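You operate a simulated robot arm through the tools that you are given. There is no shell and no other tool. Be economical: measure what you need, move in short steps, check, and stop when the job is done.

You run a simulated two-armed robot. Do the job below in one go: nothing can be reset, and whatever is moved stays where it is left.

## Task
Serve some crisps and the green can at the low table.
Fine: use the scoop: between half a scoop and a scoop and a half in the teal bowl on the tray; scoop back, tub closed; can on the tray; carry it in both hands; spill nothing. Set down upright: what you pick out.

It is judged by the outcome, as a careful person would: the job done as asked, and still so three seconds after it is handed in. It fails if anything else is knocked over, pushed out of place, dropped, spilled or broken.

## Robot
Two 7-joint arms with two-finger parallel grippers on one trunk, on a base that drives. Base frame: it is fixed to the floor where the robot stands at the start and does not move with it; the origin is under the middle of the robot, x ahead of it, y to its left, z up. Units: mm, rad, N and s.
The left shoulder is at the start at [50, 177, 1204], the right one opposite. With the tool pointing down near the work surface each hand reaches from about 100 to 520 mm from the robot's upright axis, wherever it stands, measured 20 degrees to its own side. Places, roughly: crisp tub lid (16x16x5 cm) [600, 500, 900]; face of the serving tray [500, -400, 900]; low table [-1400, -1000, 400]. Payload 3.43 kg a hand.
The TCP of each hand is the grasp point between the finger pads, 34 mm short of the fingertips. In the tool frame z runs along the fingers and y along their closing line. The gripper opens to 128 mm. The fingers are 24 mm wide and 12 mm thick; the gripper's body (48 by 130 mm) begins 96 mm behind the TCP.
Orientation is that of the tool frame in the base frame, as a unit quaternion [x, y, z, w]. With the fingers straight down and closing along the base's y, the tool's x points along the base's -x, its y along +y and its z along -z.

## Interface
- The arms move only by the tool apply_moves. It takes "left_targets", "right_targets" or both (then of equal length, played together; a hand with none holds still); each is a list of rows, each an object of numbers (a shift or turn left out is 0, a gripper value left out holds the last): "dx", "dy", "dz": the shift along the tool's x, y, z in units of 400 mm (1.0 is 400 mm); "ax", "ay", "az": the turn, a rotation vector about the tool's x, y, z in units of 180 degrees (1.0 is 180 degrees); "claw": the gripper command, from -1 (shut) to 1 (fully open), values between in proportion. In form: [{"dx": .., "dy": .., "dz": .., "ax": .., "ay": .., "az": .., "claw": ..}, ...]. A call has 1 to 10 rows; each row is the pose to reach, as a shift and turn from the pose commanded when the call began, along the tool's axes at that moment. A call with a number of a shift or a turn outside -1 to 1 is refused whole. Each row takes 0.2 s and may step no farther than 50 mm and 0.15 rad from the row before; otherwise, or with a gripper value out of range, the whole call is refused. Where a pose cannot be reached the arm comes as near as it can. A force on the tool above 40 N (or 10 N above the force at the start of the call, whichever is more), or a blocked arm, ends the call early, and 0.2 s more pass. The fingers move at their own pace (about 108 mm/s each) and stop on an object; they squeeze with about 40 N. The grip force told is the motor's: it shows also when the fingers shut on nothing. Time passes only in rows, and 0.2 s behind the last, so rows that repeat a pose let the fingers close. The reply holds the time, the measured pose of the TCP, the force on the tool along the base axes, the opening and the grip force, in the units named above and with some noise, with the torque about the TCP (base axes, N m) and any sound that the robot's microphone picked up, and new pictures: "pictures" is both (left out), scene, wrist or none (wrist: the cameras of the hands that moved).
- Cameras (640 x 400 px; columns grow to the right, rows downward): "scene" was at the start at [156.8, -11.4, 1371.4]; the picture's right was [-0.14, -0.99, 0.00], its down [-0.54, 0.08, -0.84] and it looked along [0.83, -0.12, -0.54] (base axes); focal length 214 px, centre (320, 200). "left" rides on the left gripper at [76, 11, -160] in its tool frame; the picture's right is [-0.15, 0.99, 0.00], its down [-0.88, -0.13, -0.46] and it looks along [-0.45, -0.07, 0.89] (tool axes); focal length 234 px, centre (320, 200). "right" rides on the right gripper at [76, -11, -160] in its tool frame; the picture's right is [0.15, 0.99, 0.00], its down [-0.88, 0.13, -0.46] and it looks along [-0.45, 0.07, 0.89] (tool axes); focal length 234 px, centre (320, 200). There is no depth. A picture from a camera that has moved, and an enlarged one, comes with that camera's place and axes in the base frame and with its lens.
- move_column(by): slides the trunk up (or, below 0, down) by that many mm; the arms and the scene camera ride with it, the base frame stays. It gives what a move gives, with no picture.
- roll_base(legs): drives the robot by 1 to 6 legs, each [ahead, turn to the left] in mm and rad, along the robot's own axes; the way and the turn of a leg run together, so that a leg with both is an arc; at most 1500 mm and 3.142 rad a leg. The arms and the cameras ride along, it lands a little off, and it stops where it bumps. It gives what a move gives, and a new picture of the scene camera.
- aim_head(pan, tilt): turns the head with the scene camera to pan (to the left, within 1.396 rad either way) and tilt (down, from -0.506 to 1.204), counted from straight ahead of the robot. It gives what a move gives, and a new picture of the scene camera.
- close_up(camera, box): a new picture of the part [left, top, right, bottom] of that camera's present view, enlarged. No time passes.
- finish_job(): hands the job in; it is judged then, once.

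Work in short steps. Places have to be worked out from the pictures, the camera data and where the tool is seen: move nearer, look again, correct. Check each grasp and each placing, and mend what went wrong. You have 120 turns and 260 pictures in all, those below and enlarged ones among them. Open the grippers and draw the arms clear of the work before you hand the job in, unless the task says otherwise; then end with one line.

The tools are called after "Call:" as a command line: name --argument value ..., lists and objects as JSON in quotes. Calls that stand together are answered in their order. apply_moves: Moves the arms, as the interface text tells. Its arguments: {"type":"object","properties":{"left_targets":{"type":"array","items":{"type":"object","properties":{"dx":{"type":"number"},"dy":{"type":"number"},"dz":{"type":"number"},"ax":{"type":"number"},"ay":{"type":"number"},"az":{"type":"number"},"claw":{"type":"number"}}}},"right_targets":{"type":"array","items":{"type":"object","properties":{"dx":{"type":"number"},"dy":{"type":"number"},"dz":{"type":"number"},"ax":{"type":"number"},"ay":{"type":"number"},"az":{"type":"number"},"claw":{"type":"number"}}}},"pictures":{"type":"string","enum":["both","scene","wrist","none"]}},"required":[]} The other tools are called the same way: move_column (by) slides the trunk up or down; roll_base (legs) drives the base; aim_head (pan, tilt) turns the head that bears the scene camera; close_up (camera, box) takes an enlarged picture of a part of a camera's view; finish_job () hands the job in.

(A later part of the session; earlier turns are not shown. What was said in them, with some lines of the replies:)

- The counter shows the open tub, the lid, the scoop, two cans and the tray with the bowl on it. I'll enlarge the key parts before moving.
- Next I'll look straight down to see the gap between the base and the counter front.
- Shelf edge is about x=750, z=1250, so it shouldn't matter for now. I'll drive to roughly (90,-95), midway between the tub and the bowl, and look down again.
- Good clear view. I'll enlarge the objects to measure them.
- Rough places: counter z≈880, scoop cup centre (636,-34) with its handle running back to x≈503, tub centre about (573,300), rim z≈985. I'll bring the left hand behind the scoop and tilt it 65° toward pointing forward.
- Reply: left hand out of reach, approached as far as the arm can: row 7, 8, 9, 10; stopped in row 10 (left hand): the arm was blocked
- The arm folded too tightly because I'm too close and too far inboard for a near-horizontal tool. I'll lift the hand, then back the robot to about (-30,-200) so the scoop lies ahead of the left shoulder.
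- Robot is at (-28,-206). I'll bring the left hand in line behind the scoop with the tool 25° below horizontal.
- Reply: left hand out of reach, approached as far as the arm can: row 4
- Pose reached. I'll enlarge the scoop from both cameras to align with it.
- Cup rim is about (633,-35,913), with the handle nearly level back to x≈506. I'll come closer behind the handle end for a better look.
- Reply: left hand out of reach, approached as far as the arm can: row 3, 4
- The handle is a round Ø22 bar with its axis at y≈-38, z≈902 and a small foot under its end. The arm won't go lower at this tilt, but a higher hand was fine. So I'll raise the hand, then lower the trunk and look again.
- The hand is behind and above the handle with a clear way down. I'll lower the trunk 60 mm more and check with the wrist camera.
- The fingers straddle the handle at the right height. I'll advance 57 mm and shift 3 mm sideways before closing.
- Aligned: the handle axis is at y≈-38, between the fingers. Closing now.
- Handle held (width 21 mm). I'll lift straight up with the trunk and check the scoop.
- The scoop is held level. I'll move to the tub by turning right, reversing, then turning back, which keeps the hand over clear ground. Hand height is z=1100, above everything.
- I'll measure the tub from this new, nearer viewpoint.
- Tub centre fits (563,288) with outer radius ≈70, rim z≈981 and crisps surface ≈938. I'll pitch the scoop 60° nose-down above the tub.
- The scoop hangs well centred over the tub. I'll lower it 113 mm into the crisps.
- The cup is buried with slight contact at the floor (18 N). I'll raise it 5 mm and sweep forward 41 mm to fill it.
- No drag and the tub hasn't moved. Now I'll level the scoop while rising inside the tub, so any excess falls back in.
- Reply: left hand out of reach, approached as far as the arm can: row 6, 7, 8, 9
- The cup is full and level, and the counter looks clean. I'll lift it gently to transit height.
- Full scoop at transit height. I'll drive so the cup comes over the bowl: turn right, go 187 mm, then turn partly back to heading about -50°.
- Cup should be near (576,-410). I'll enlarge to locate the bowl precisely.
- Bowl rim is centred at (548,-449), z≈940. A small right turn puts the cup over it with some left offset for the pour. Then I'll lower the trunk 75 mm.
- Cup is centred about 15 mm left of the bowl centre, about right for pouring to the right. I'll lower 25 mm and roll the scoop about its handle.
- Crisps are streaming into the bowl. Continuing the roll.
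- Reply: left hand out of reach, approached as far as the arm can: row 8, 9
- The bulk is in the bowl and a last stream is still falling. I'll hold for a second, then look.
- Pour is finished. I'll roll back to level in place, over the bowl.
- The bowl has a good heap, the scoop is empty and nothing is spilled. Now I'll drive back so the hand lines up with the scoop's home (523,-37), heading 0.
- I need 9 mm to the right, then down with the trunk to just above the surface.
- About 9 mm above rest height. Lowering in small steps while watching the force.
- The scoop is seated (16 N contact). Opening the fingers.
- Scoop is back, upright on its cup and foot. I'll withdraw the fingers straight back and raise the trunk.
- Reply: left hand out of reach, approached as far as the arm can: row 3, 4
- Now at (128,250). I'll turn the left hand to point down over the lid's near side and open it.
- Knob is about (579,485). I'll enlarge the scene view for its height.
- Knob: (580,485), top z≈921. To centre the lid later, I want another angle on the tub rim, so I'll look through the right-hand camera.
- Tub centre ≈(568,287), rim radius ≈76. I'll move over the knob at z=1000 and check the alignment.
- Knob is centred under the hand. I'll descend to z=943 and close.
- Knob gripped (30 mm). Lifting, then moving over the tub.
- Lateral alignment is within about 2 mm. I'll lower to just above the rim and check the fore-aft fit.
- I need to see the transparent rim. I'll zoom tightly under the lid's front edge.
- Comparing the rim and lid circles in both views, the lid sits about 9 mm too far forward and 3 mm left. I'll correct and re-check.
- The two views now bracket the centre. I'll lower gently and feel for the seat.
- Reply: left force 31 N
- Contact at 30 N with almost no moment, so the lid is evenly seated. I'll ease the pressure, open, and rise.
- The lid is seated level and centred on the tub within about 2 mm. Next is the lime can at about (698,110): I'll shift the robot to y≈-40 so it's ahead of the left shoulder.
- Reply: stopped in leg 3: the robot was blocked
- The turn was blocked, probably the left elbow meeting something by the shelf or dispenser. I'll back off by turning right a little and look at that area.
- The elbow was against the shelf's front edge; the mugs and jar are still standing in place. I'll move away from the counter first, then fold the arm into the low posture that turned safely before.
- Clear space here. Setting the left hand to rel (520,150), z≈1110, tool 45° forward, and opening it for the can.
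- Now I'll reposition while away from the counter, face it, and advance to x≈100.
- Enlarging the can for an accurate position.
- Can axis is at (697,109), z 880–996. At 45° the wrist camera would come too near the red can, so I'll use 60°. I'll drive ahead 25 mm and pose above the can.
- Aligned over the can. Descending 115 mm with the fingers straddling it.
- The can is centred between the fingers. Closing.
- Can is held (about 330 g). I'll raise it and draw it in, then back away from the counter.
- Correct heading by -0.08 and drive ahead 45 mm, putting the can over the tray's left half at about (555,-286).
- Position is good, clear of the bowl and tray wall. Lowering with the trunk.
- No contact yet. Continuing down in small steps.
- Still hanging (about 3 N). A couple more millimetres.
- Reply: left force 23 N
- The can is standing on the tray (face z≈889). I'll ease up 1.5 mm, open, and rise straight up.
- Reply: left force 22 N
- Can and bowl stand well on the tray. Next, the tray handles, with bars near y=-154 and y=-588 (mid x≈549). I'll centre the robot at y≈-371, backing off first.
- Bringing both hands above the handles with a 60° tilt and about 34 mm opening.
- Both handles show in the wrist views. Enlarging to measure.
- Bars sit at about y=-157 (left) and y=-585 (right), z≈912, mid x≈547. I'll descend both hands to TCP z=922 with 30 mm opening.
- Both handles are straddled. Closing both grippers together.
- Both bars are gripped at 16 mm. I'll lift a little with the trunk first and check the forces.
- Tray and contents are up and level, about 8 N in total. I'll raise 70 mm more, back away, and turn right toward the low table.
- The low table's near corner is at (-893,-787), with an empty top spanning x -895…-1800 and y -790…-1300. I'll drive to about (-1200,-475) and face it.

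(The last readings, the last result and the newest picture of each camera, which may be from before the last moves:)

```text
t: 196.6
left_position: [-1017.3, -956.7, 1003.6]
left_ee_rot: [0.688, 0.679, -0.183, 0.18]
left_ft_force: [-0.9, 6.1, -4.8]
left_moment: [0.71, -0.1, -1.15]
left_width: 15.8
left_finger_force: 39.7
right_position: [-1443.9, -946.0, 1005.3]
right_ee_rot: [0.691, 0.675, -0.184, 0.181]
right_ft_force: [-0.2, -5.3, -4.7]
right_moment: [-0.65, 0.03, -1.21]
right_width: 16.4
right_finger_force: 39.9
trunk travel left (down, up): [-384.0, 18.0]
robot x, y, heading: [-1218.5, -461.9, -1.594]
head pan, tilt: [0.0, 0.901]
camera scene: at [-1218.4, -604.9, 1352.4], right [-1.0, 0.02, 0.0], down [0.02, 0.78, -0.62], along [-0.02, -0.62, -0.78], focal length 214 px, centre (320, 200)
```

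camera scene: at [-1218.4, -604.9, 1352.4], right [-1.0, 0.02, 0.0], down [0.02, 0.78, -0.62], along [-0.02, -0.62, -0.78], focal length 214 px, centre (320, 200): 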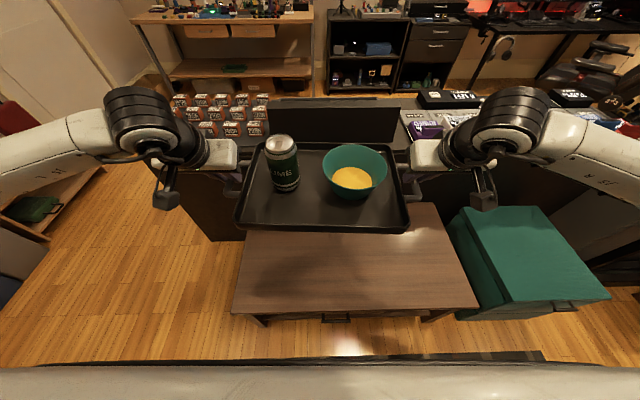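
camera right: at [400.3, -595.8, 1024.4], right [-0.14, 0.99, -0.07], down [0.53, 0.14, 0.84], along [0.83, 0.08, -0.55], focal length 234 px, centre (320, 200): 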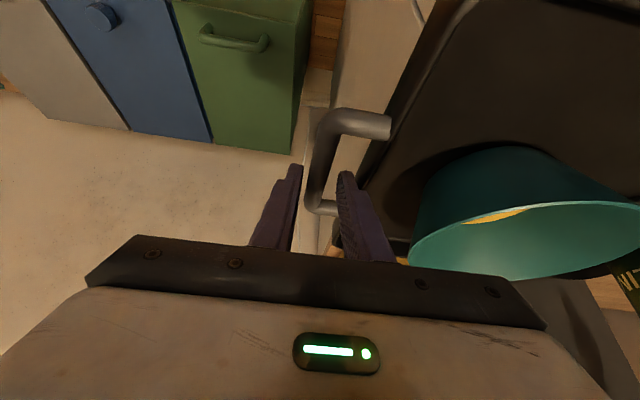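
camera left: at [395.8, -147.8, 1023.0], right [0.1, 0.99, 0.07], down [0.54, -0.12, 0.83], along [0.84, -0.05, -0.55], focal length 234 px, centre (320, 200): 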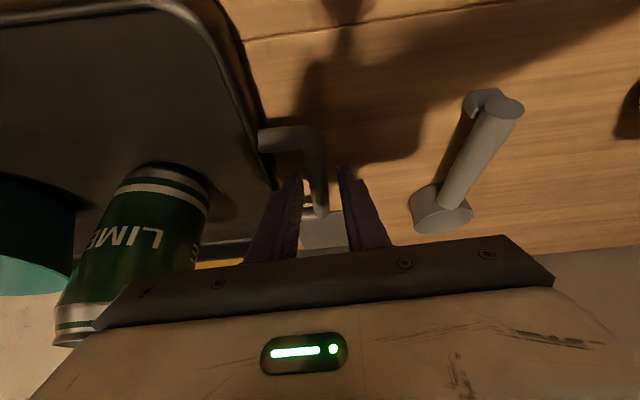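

The table top is clear under the tray. I'll go forward 35 mm so the tray lies well inside the edge, then lower the trunk.

Call:
roll_base --legs '[[35, 0]]'

Call:
move_column --by -200

Call:
move_column --by -183

Call:
aim_head --pan 0 --tilt 0.85

```text
t: 197.4
left_position: [-1019.1, -962.8, 1001.5]
left_ee_rot: [0.691, 0.677, -0.181, 0.178]
left_ft_force: [-0.2, 4.8, -4.0]
left_moment: [-0.65, 0.03, -1.06]
left_width: 15.5
left_finger_force: 40.4
right_position: [-1445.8, -955.3, 1004.2]
right_ee_rot: [0.694, 0.672, -0.185, 0.181]
right_ft_force: [-0.4, -5.1, -3.8]
right_moment: [0.66, -0.09, -1.19]
right_width: 15.9
right_finger_force: 40.1
trunk travel left (down, up): [-384.0, 18.0]
robot x, y, heading: [-1216.3, -468.6, -1.599]
head pan, tilt: [0.0, 0.901]
stopped in leg 1: the robot was blocked; the commanded pose is now the measured one
camera scene: at [-1218.6, -613.5, 1352.6], right [-1.0, 0.02, 0.0], down [0.02, 0.78, -0.62], along [-0.01, -0.62, -0.78], focal length 214 px, centre (320, 200)
```

scene: 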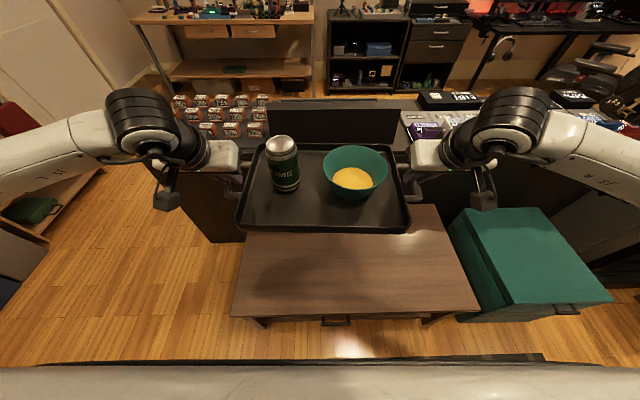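

```text
t: 199.6
left_position: [-1017.6, -966.9, 803.4]
left_ee_rot: [0.689, 0.678, -0.182, 0.18]
left_ft_force: [-0.2, 5.7, -5.7]
left_moment: [0.47, -0.05, -1.15]
left_width: 15.8
left_finger_force: 40.0
right_position: [-1444.8, -954.6, 804.9]
right_ee_rot: [0.692, 0.674, -0.184, 0.182]
right_ft_force: [1.1, -5.0, -4.2]
right_moment: [-0.46, 0.0, -1.17]
right_width: 16.0
right_finger_force: 39.9
trunk travel left (down, up): [-184.0, 218.0]
robot x, y, heading: [-1214.2, -464.1, -1.594]
head pan, tilt: [0.0, 0.901]
```

```text
t: 201.6
left_position: [-1017.7, -966.3, 622.0]
left_ee_rot: [0.689, 0.678, -0.182, 0.179]
left_ft_force: [0.0, 5.3, -4.7]
left_moment: [-0.08, 0.01, -1.14]
left_width: 15.6
left_finger_force: 40.4
right_position: [-1444.7, -955.9, 621.8]
right_ee_rot: [0.692, 0.674, -0.185, 0.181]
right_ft_force: [0.5, -4.7, -4.4]
right_moment: [0.11, -0.05, -1.09]
right_width: 15.6
right_finger_force: 40.1
trunk travel left (down, up): [-1.0, 401.0]
robot x, y, heading: [-1216.2, -470.3, -1.595]
head pan, tilt: [0.0, 0.901]
```

```text
t: 202.3
left_position: [-1019.1, -966.6, 620.1]
left_ee_rot: [0.689, 0.678, -0.182, 0.179]
left_ft_force: [0.2, 5.4, -5.0]
left_moment: [0.04, 0.02, -1.1]
left_width: 15.7
left_finger_force: 40.1
right_position: [-1444.6, -955.8, 621.5]
right_ee_rot: [0.692, 0.674, -0.184, 0.182]
right_ft_force: [-0.2, -4.9, -3.3]
right_moment: [0.03, -0.04, -1.13]
right_width: 16.0
right_finger_force: 39.8
trunk travel left (down, up): [-1.0, 401.0]
robot x, y, heading: [-1215.4, -467.4, -1.599]
head pan, tilt: [0.0, 0.85]
camera scene: at [-1218.6, -617.0, 973.3], right [-1.0, 0.02, 0.0], down [0.02, 0.75, -0.66], along [-0.02, -0.66, -0.75], focal length 214 px, centre (320, 200)
```

scene: 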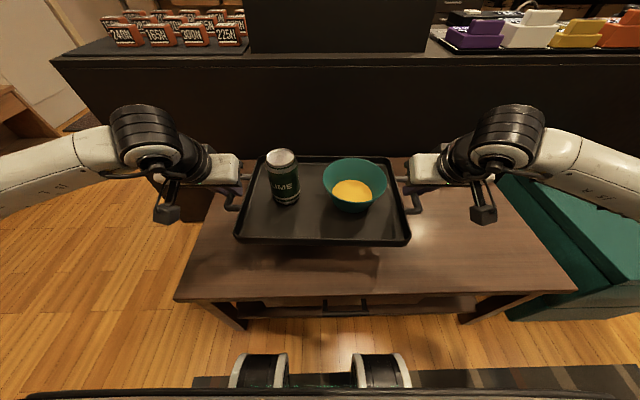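

Tray footprint is y -836…-1096, inside the table edge (-800). The base met something soft-stopping, but the table hasn't shifted. I'll now lower both arms together by 130 mm, slightly forward.

Call:
apply_moves --left_targets '[{"dx": 0.015, "dz": 0.038}, {"dx": 0.03, "dz": 0.077}, {"dx": 0.045, "dz": 0.115}, {"dx": 0.06, "dz": 0.153}, {"dx": 0.074, "dz": 0.192}, {"dx": 0.089, "dz": 0.23}, {"dx": 0.104, "dz": 0.268}, {"dx": 0.119, "dz": 0.3065}, {"dx": 0.119, "dz": 0.3065}]' --right_targets '[{"dx": 0.015, "dz": 0.038}, {"dx": 0.03, "dz": 0.077}, {"dx": 0.045, "dz": 0.115}, {"dx": 0.06, "dz": 0.153}, {"dx": 0.074, "dz": 0.192}, {"dx": 0.089, "dz": 0.23}, {"dx": 0.104, "dz": 0.268}, {"dx": 0.119, "dz": 0.3065}, {"dx": 0.119, "dz": 0.3065}]' --pictures "scene"

```text
t: 204.3
left_position: [-1018.2, -986.5, 491.6]
left_ee_rot: [0.689, 0.678, -0.184, 0.181]
left_ft_force: [1.1, 9.1, 11.8]
left_moment: [1.19, -0.12, -1.11]
left_width: 15.6
left_finger_force: 40.0
right_position: [-1444.3, -975.3, 491.9]
right_ee_rot: [0.693, 0.673, -0.184, 0.182]
right_ft_force: [-0.8, -5.7, -1.6]
right_moment: [1.21, -0.2, -1.1]
right_width: 16.0
right_finger_force: 40.2
trunk travel left (down, up): [-1.0, 401.0]
robot x, y, heading: [-1215.5, -468.6, -1.594]
head pan, tilt: [0.0, 0.85]
camera scene: at [-1219.0, -616.1, 973.8], right [-1.0, 0.02, 0.0], down [0.02, 0.75, -0.66], along [-0.02, -0.66, -0.75], focal length 214 px, centre (320, 200)
```

scene: 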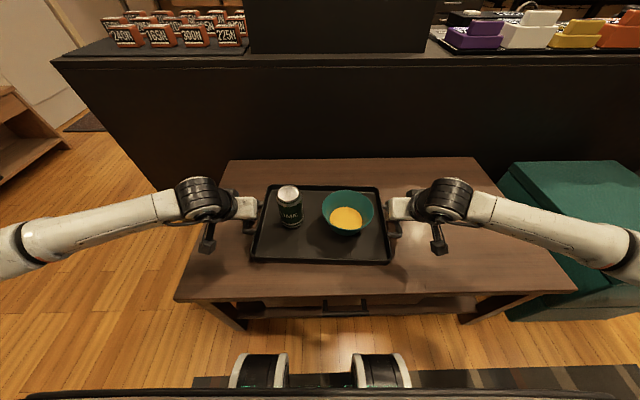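

Left hand shows +12 N, so the tray is already touching; the table is about z=449. A closer look.

Call:
close_up --camera "scene" --box '[200, 150, 440, 310]'

Call:
close_up --camera "left" --box '[0, 0, 640, 400]'

```text
2.50 times, centred on (320, 230) of scene
camera zoom: at [-1219.0, -616.1, 973.8], right [-1.0, 0.02, 0.0], down [0.02, 0.75, -0.66], along [-0.02, -0.66, -0.75], focal length 536 px, centre (320, 125)
```

zoom: 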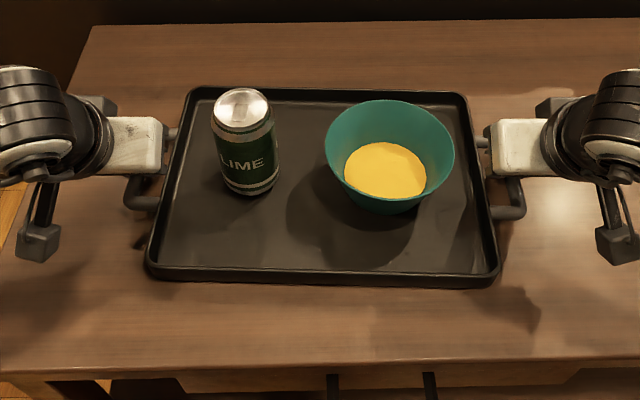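

```text
1.00 times, centred on (320, 200) of left (not enlarged: the box is as wide or as high as the picture)
camera zoom: at [-1005.4, -840.9, 591.9], right [0.99, -0.14, 0.07], down [-0.14, -0.53, 0.83], along [-0.08, -0.83, -0.55], focal length 234 px, centre (320, 200)
```

zoom: 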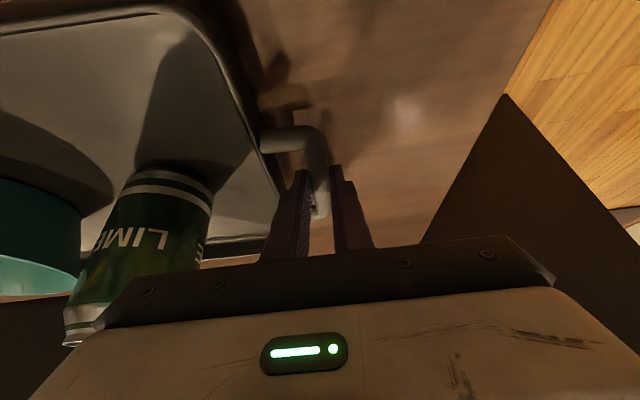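

Lowering 3 mm more in tiny steps to seat both sides.

Call:
apply_moves --left_targets '[{"dx": 0.0013, "dz": 0.0022}, {"dx": 0.0025, "dz": 0.0043}, {"dx": 0.0025, "dz": 0.0043}]' --right_targets '[{"dx": 0.0019, "dz": 0.0033}, {"dx": 0.0038, "dz": 0.0065}, {"dx": 0.0038, "dz": 0.0065}]' --pictures "none"

```text
t: 205.1
left_position: [-1016.2, -984.9, 491.0]
left_ee_rot: [0.688, 0.677, -0.186, 0.181]
left_ft_force: [-1.2, 0.6, 17.7]
left_moment: [0.42, -0.03, -1.12]
left_width: 15.7
left_finger_force: 39.3
right_position: [-1444.4, -975.6, 491.1]
right_ee_rot: [0.691, 0.674, -0.185, 0.184]
right_ft_force: [0.6, 0.2, 8.3]
right_moment: [0.79, -0.12, -1.14]
right_width: 16.3
right_finger_force: 40.0
trunk travel left (down, up): [-1.0, 401.0]
robot x, y, heading: [-1212.1, -470.7, -1.592]
head pan, tilt: [0.0, 0.85]
```

Both sides are seated (18 N and 8 N upward). Releasing both hands together to 30 mm opening.

Call:
apply_moves --left_targets '[{"claw": -0.65}, {"claw": -0.53}, {"claw": -0.53}, {"claw": -0.53}]' --right_targets '[{"claw": -0.65}, {"claw": -0.53}, {"claw": -0.53}, {"claw": -0.53}]' --pictures "wrist"

Call:
close_up --camera "scene" --box '[200, 150, 440, 310]'

```text
t: 206.1
left_position: [-1016.9, -985.7, 487.2]
left_ee_rot: [0.688, 0.679, -0.182, 0.18]
left_ft_force: [0.5, -0.1, 0.4]
left_moment: [-0.03, 0.02, 0.01]
left_width: 30.3
left_finger_force: 0.1
right_position: [-1445.3, -974.5, 488.9]
right_ee_rot: [0.692, 0.674, -0.185, 0.182]
right_ft_force: [-0.3, -0.2, 0.4]
right_moment: [0.02, -0.02, 0.0]
right_width: 30.1
right_finger_force: 0.1
trunk travel left (down, up): [-1.0, 401.0]
robot x, y, heading: [-1213.6, -469.5, -1.595]
head pan, tilt: [0.0, 0.85]
camera right: at [-1451.7, -828.7, 590.5], right [0.99, 0.1, -0.07], down [0.11, -0.54, 0.84], along [0.05, -0.84, -0.54], focal length 234 px, centre (320, 200)
camera left: at [-1004.9, -839.9, 588.6], right [0.99, -0.14, 0.07], down [-0.14, -0.54, 0.83], along [-0.08, -0.83, -0.55], focal length 234 px, centre (320, 200)
```

right: 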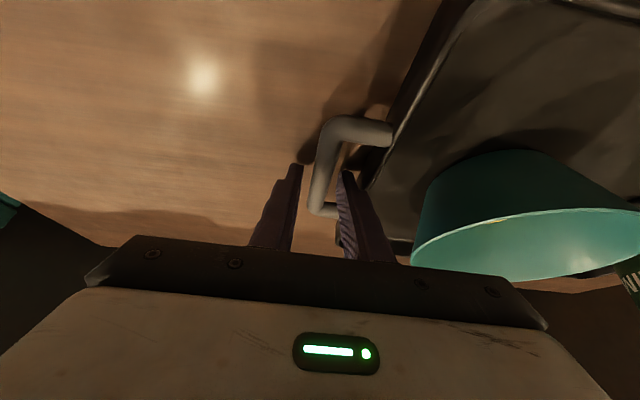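
left: 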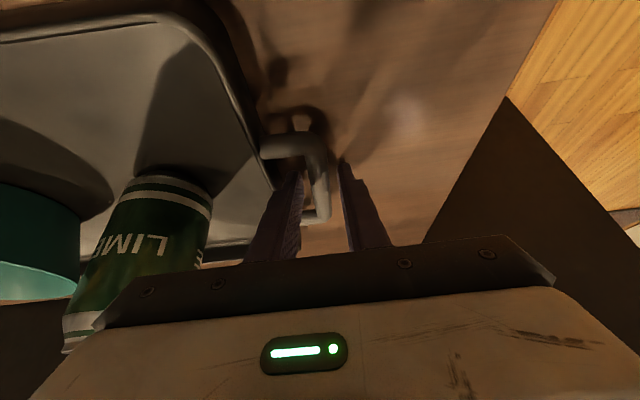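

```text
2.50 times, centred on (320, 230) of scene
camera zoom: at [-1218.6, -616.5, 973.4], right [-1.0, 0.02, 0.0], down [0.02, 0.75, -0.66], along [-0.02, -0.66, -0.75], focal length 536 px, centre (320, 125)
```

zoom: 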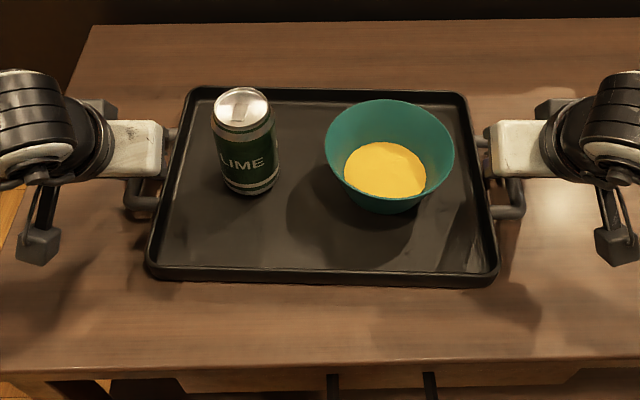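

Released with no residual forces. Raising both hands straight up with the trunk, then checking.

Call:
move_column --by 40

Call:
move_column --by 160

Call:
roll_base --legs '[[-350, 0]]'

Call:
close_up --camera "scene" --box '[180, 60, 460, 260]'

```text
t: 206.9
left_position: [-1017.4, -985.2, 528.6]
left_ee_rot: [0.689, 0.678, -0.183, 0.18]
left_ft_force: [0.5, 0.2, -0.3]
left_moment: [0.0, -0.01, 0.02]
left_width: 29.8
left_finger_force: 0.0
right_position: [-1444.2, -975.2, 528.8]
right_ee_rot: [0.691, 0.674, -0.186, 0.183]
right_ft_force: [0.0, 0.4, -0.5]
right_moment: [-0.02, -0.01, -0.01]
right_width: 30.2
right_finger_force: 0.1
trunk travel left (down, up): [-41.0, 361.0]
robot x, y, heading: [-1216.5, -472.9, -1.598]
head pan, tilt: [0.0, 0.85]
```

```text
t: 208.7
left_position: [-1018.1, -984.5, 688.5]
left_ee_rot: [0.689, 0.678, -0.182, 0.18]
left_ft_force: [-0.2, 0.2, 0.3]
left_moment: [0.0, 0.01, -0.04]
left_width: 30.0
left_finger_force: 0.0
right_position: [-1445.3, -974.7, 689.1]
right_ee_rot: [0.692, 0.673, -0.185, 0.181]
right_ft_force: [0.3, -0.5, -0.2]
right_moment: [-0.03, 0.02, 0.0]
right_width: 30.1
right_finger_force: 0.0
trunk travel left (down, up): [-200.0, 201.0]
robot x, y, heading: [-1213.9, -470.7, -1.596]
head pan, tilt: [0.0, 0.85]
```

```text
t: 211.0
left_position: [-1010.2, -627.3, 686.9]
left_ee_rot: [0.69, 0.677, -0.183, 0.18]
left_ft_force: [0.5, -0.1, 0.4]
left_moment: [-0.03, 0.0, 0.02]
left_width: 29.9
left_finger_force: 0.1
right_position: [-1437.5, -615.9, 689.2]
right_ee_rot: [0.693, 0.673, -0.185, 0.182]
right_ft_force: [0.2, -0.2, 0.2]
right_moment: [-0.02, -0.02, 0.01]
right_width: 30.0
right_finger_force: 0.1
trunk travel left (down, up): [-200.0, 201.0]
robot x, y, heading: [-1204.2, -111.8, -1.596]
head pan, tilt: [0.0, 0.85]
camera scene: at [-1209.9, -258.2, 1173.5], right [-1.0, 0.03, 0.0], down [0.02, 0.75, -0.66], along [-0.02, -0.66, -0.75], focal length 214 px, centre (320, 200)
```

scene: 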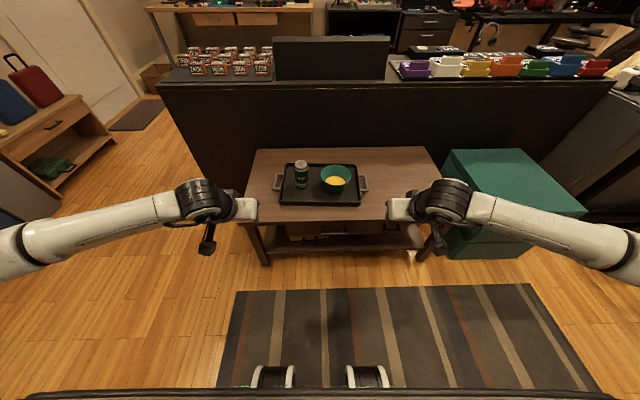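

```text
2.00 times, centred on (320, 160) of scene
camera zoom: at [-1209.9, -258.2, 1173.5], right [-1.0, 0.03, 0.0], down [0.02, 0.75, -0.66], along [-0.02, -0.66, -0.75], focal length 429 px, centre (320, 280)
```

zoom: 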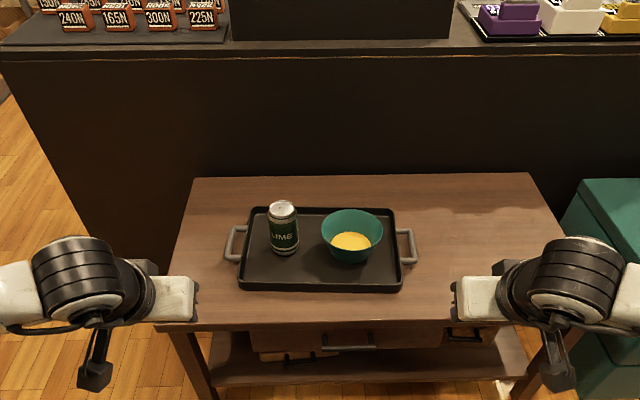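

Tray, bowl and can stand well inside the table, upright. I'll open both grippers and take a last look at the counter.

Call:
apply_moves --left_targets '[{"claw": 1}, {"claw": 1}, {"claw": 1}]' --right_targets '[{"claw": 1}, {"claw": 1}, {"claw": 1}]' --pictures "none"

Call:
aim_head --pan 1.39 --tilt 0.2

Call:
close_up --camera "scene" --box '[120, 140, 360, 280]'

```text
t: 211.8
left_position: [-1009.7, -627.7, 688.0]
left_ee_rot: [0.69, 0.677, -0.183, 0.18]
left_ft_force: [-0.9, 0.3, 0.6]
left_moment: [0.02, 0.0, -0.01]
left_width: 127.6
left_finger_force: 0.2
right_position: [-1437.8, -615.3, 689.5]
right_ee_rot: [0.693, 0.672, -0.185, 0.183]
right_ft_force: [-0.2, 0.0, 0.5]
right_moment: [0.04, -0.04, 0.02]
right_width: 128.3
right_finger_force: 0.1
trunk travel left (down, up): [-200.0, 201.0]
robot x, y, heading: [-1204.9, -111.1, -1.597]
head pan, tilt: [0.0, 0.85]
```

```text
t: 213.4
left_position: [-1010.4, -627.5, 687.2]
left_ee_rot: [0.69, 0.677, -0.183, 0.179]
left_ft_force: [0.9, 0.0, -1.3]
left_moment: [-0.01, -0.02, -0.03]
left_width: 128.2
left_finger_force: 0.0
right_position: [-1438.2, -616.0, 689.1]
right_ee_rot: [0.694, 0.672, -0.187, 0.182]
right_ft_force: [-0.6, 0.1, -0.1]
right_moment: [0.01, 0.0, 0.01]
right_width: 128.2
right_finger_force: 0.1
trunk travel left (down, up): [-200.0, 201.0]
robot x, y, heading: [-1201.1, -115.7, -1.599]
head pan, tilt: [1.389, 0.201]
camera scene: at [-1116.6, -199.5, 1231.1], right [-0.21, -0.98, 0.0], down [-0.2, 0.04, -0.98], along [0.96, -0.2, -0.2], focal length 214 px, centre (320, 200)
```

scene: 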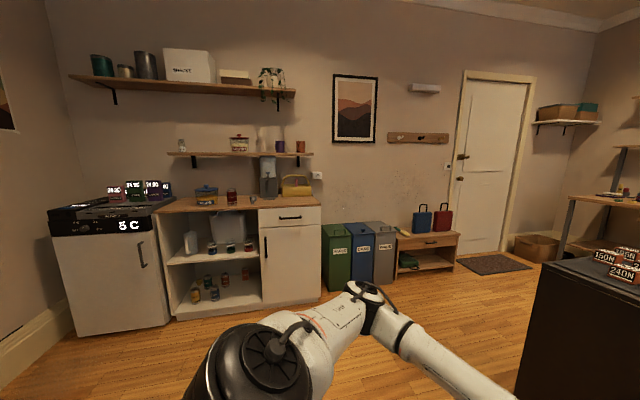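

```text
2.67 times, centred on (240, 210) of scene
camera zoom: at [-1116.6, -199.5, 1231.1], right [-0.21, -0.98, 0.0], down [-0.2, 0.04, -0.98], along [0.96, -0.2, -0.2], focal length 572 px, centre (533, 173)
```

zoom: 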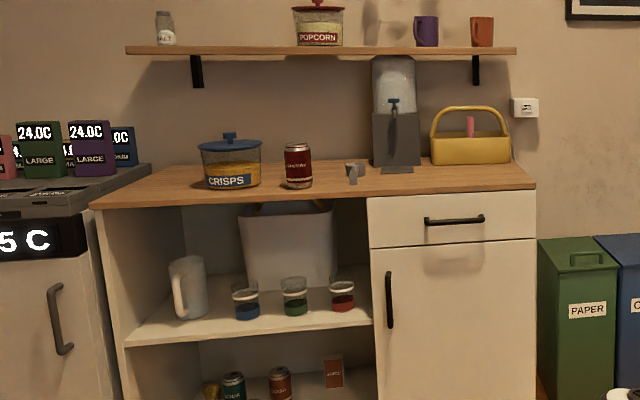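

The tub is closed with its lid level, the scoop is back, and the counter and shelf are in order. Handing in.

Call:
finish_job

```text
The job is handed in.
```

The tray is on the low table with about a scoop of crisps in the teal bowl and the green can upright beside it; the scoop is back in its place, the tub is closed, and I saw nothing spilled or knocked over.
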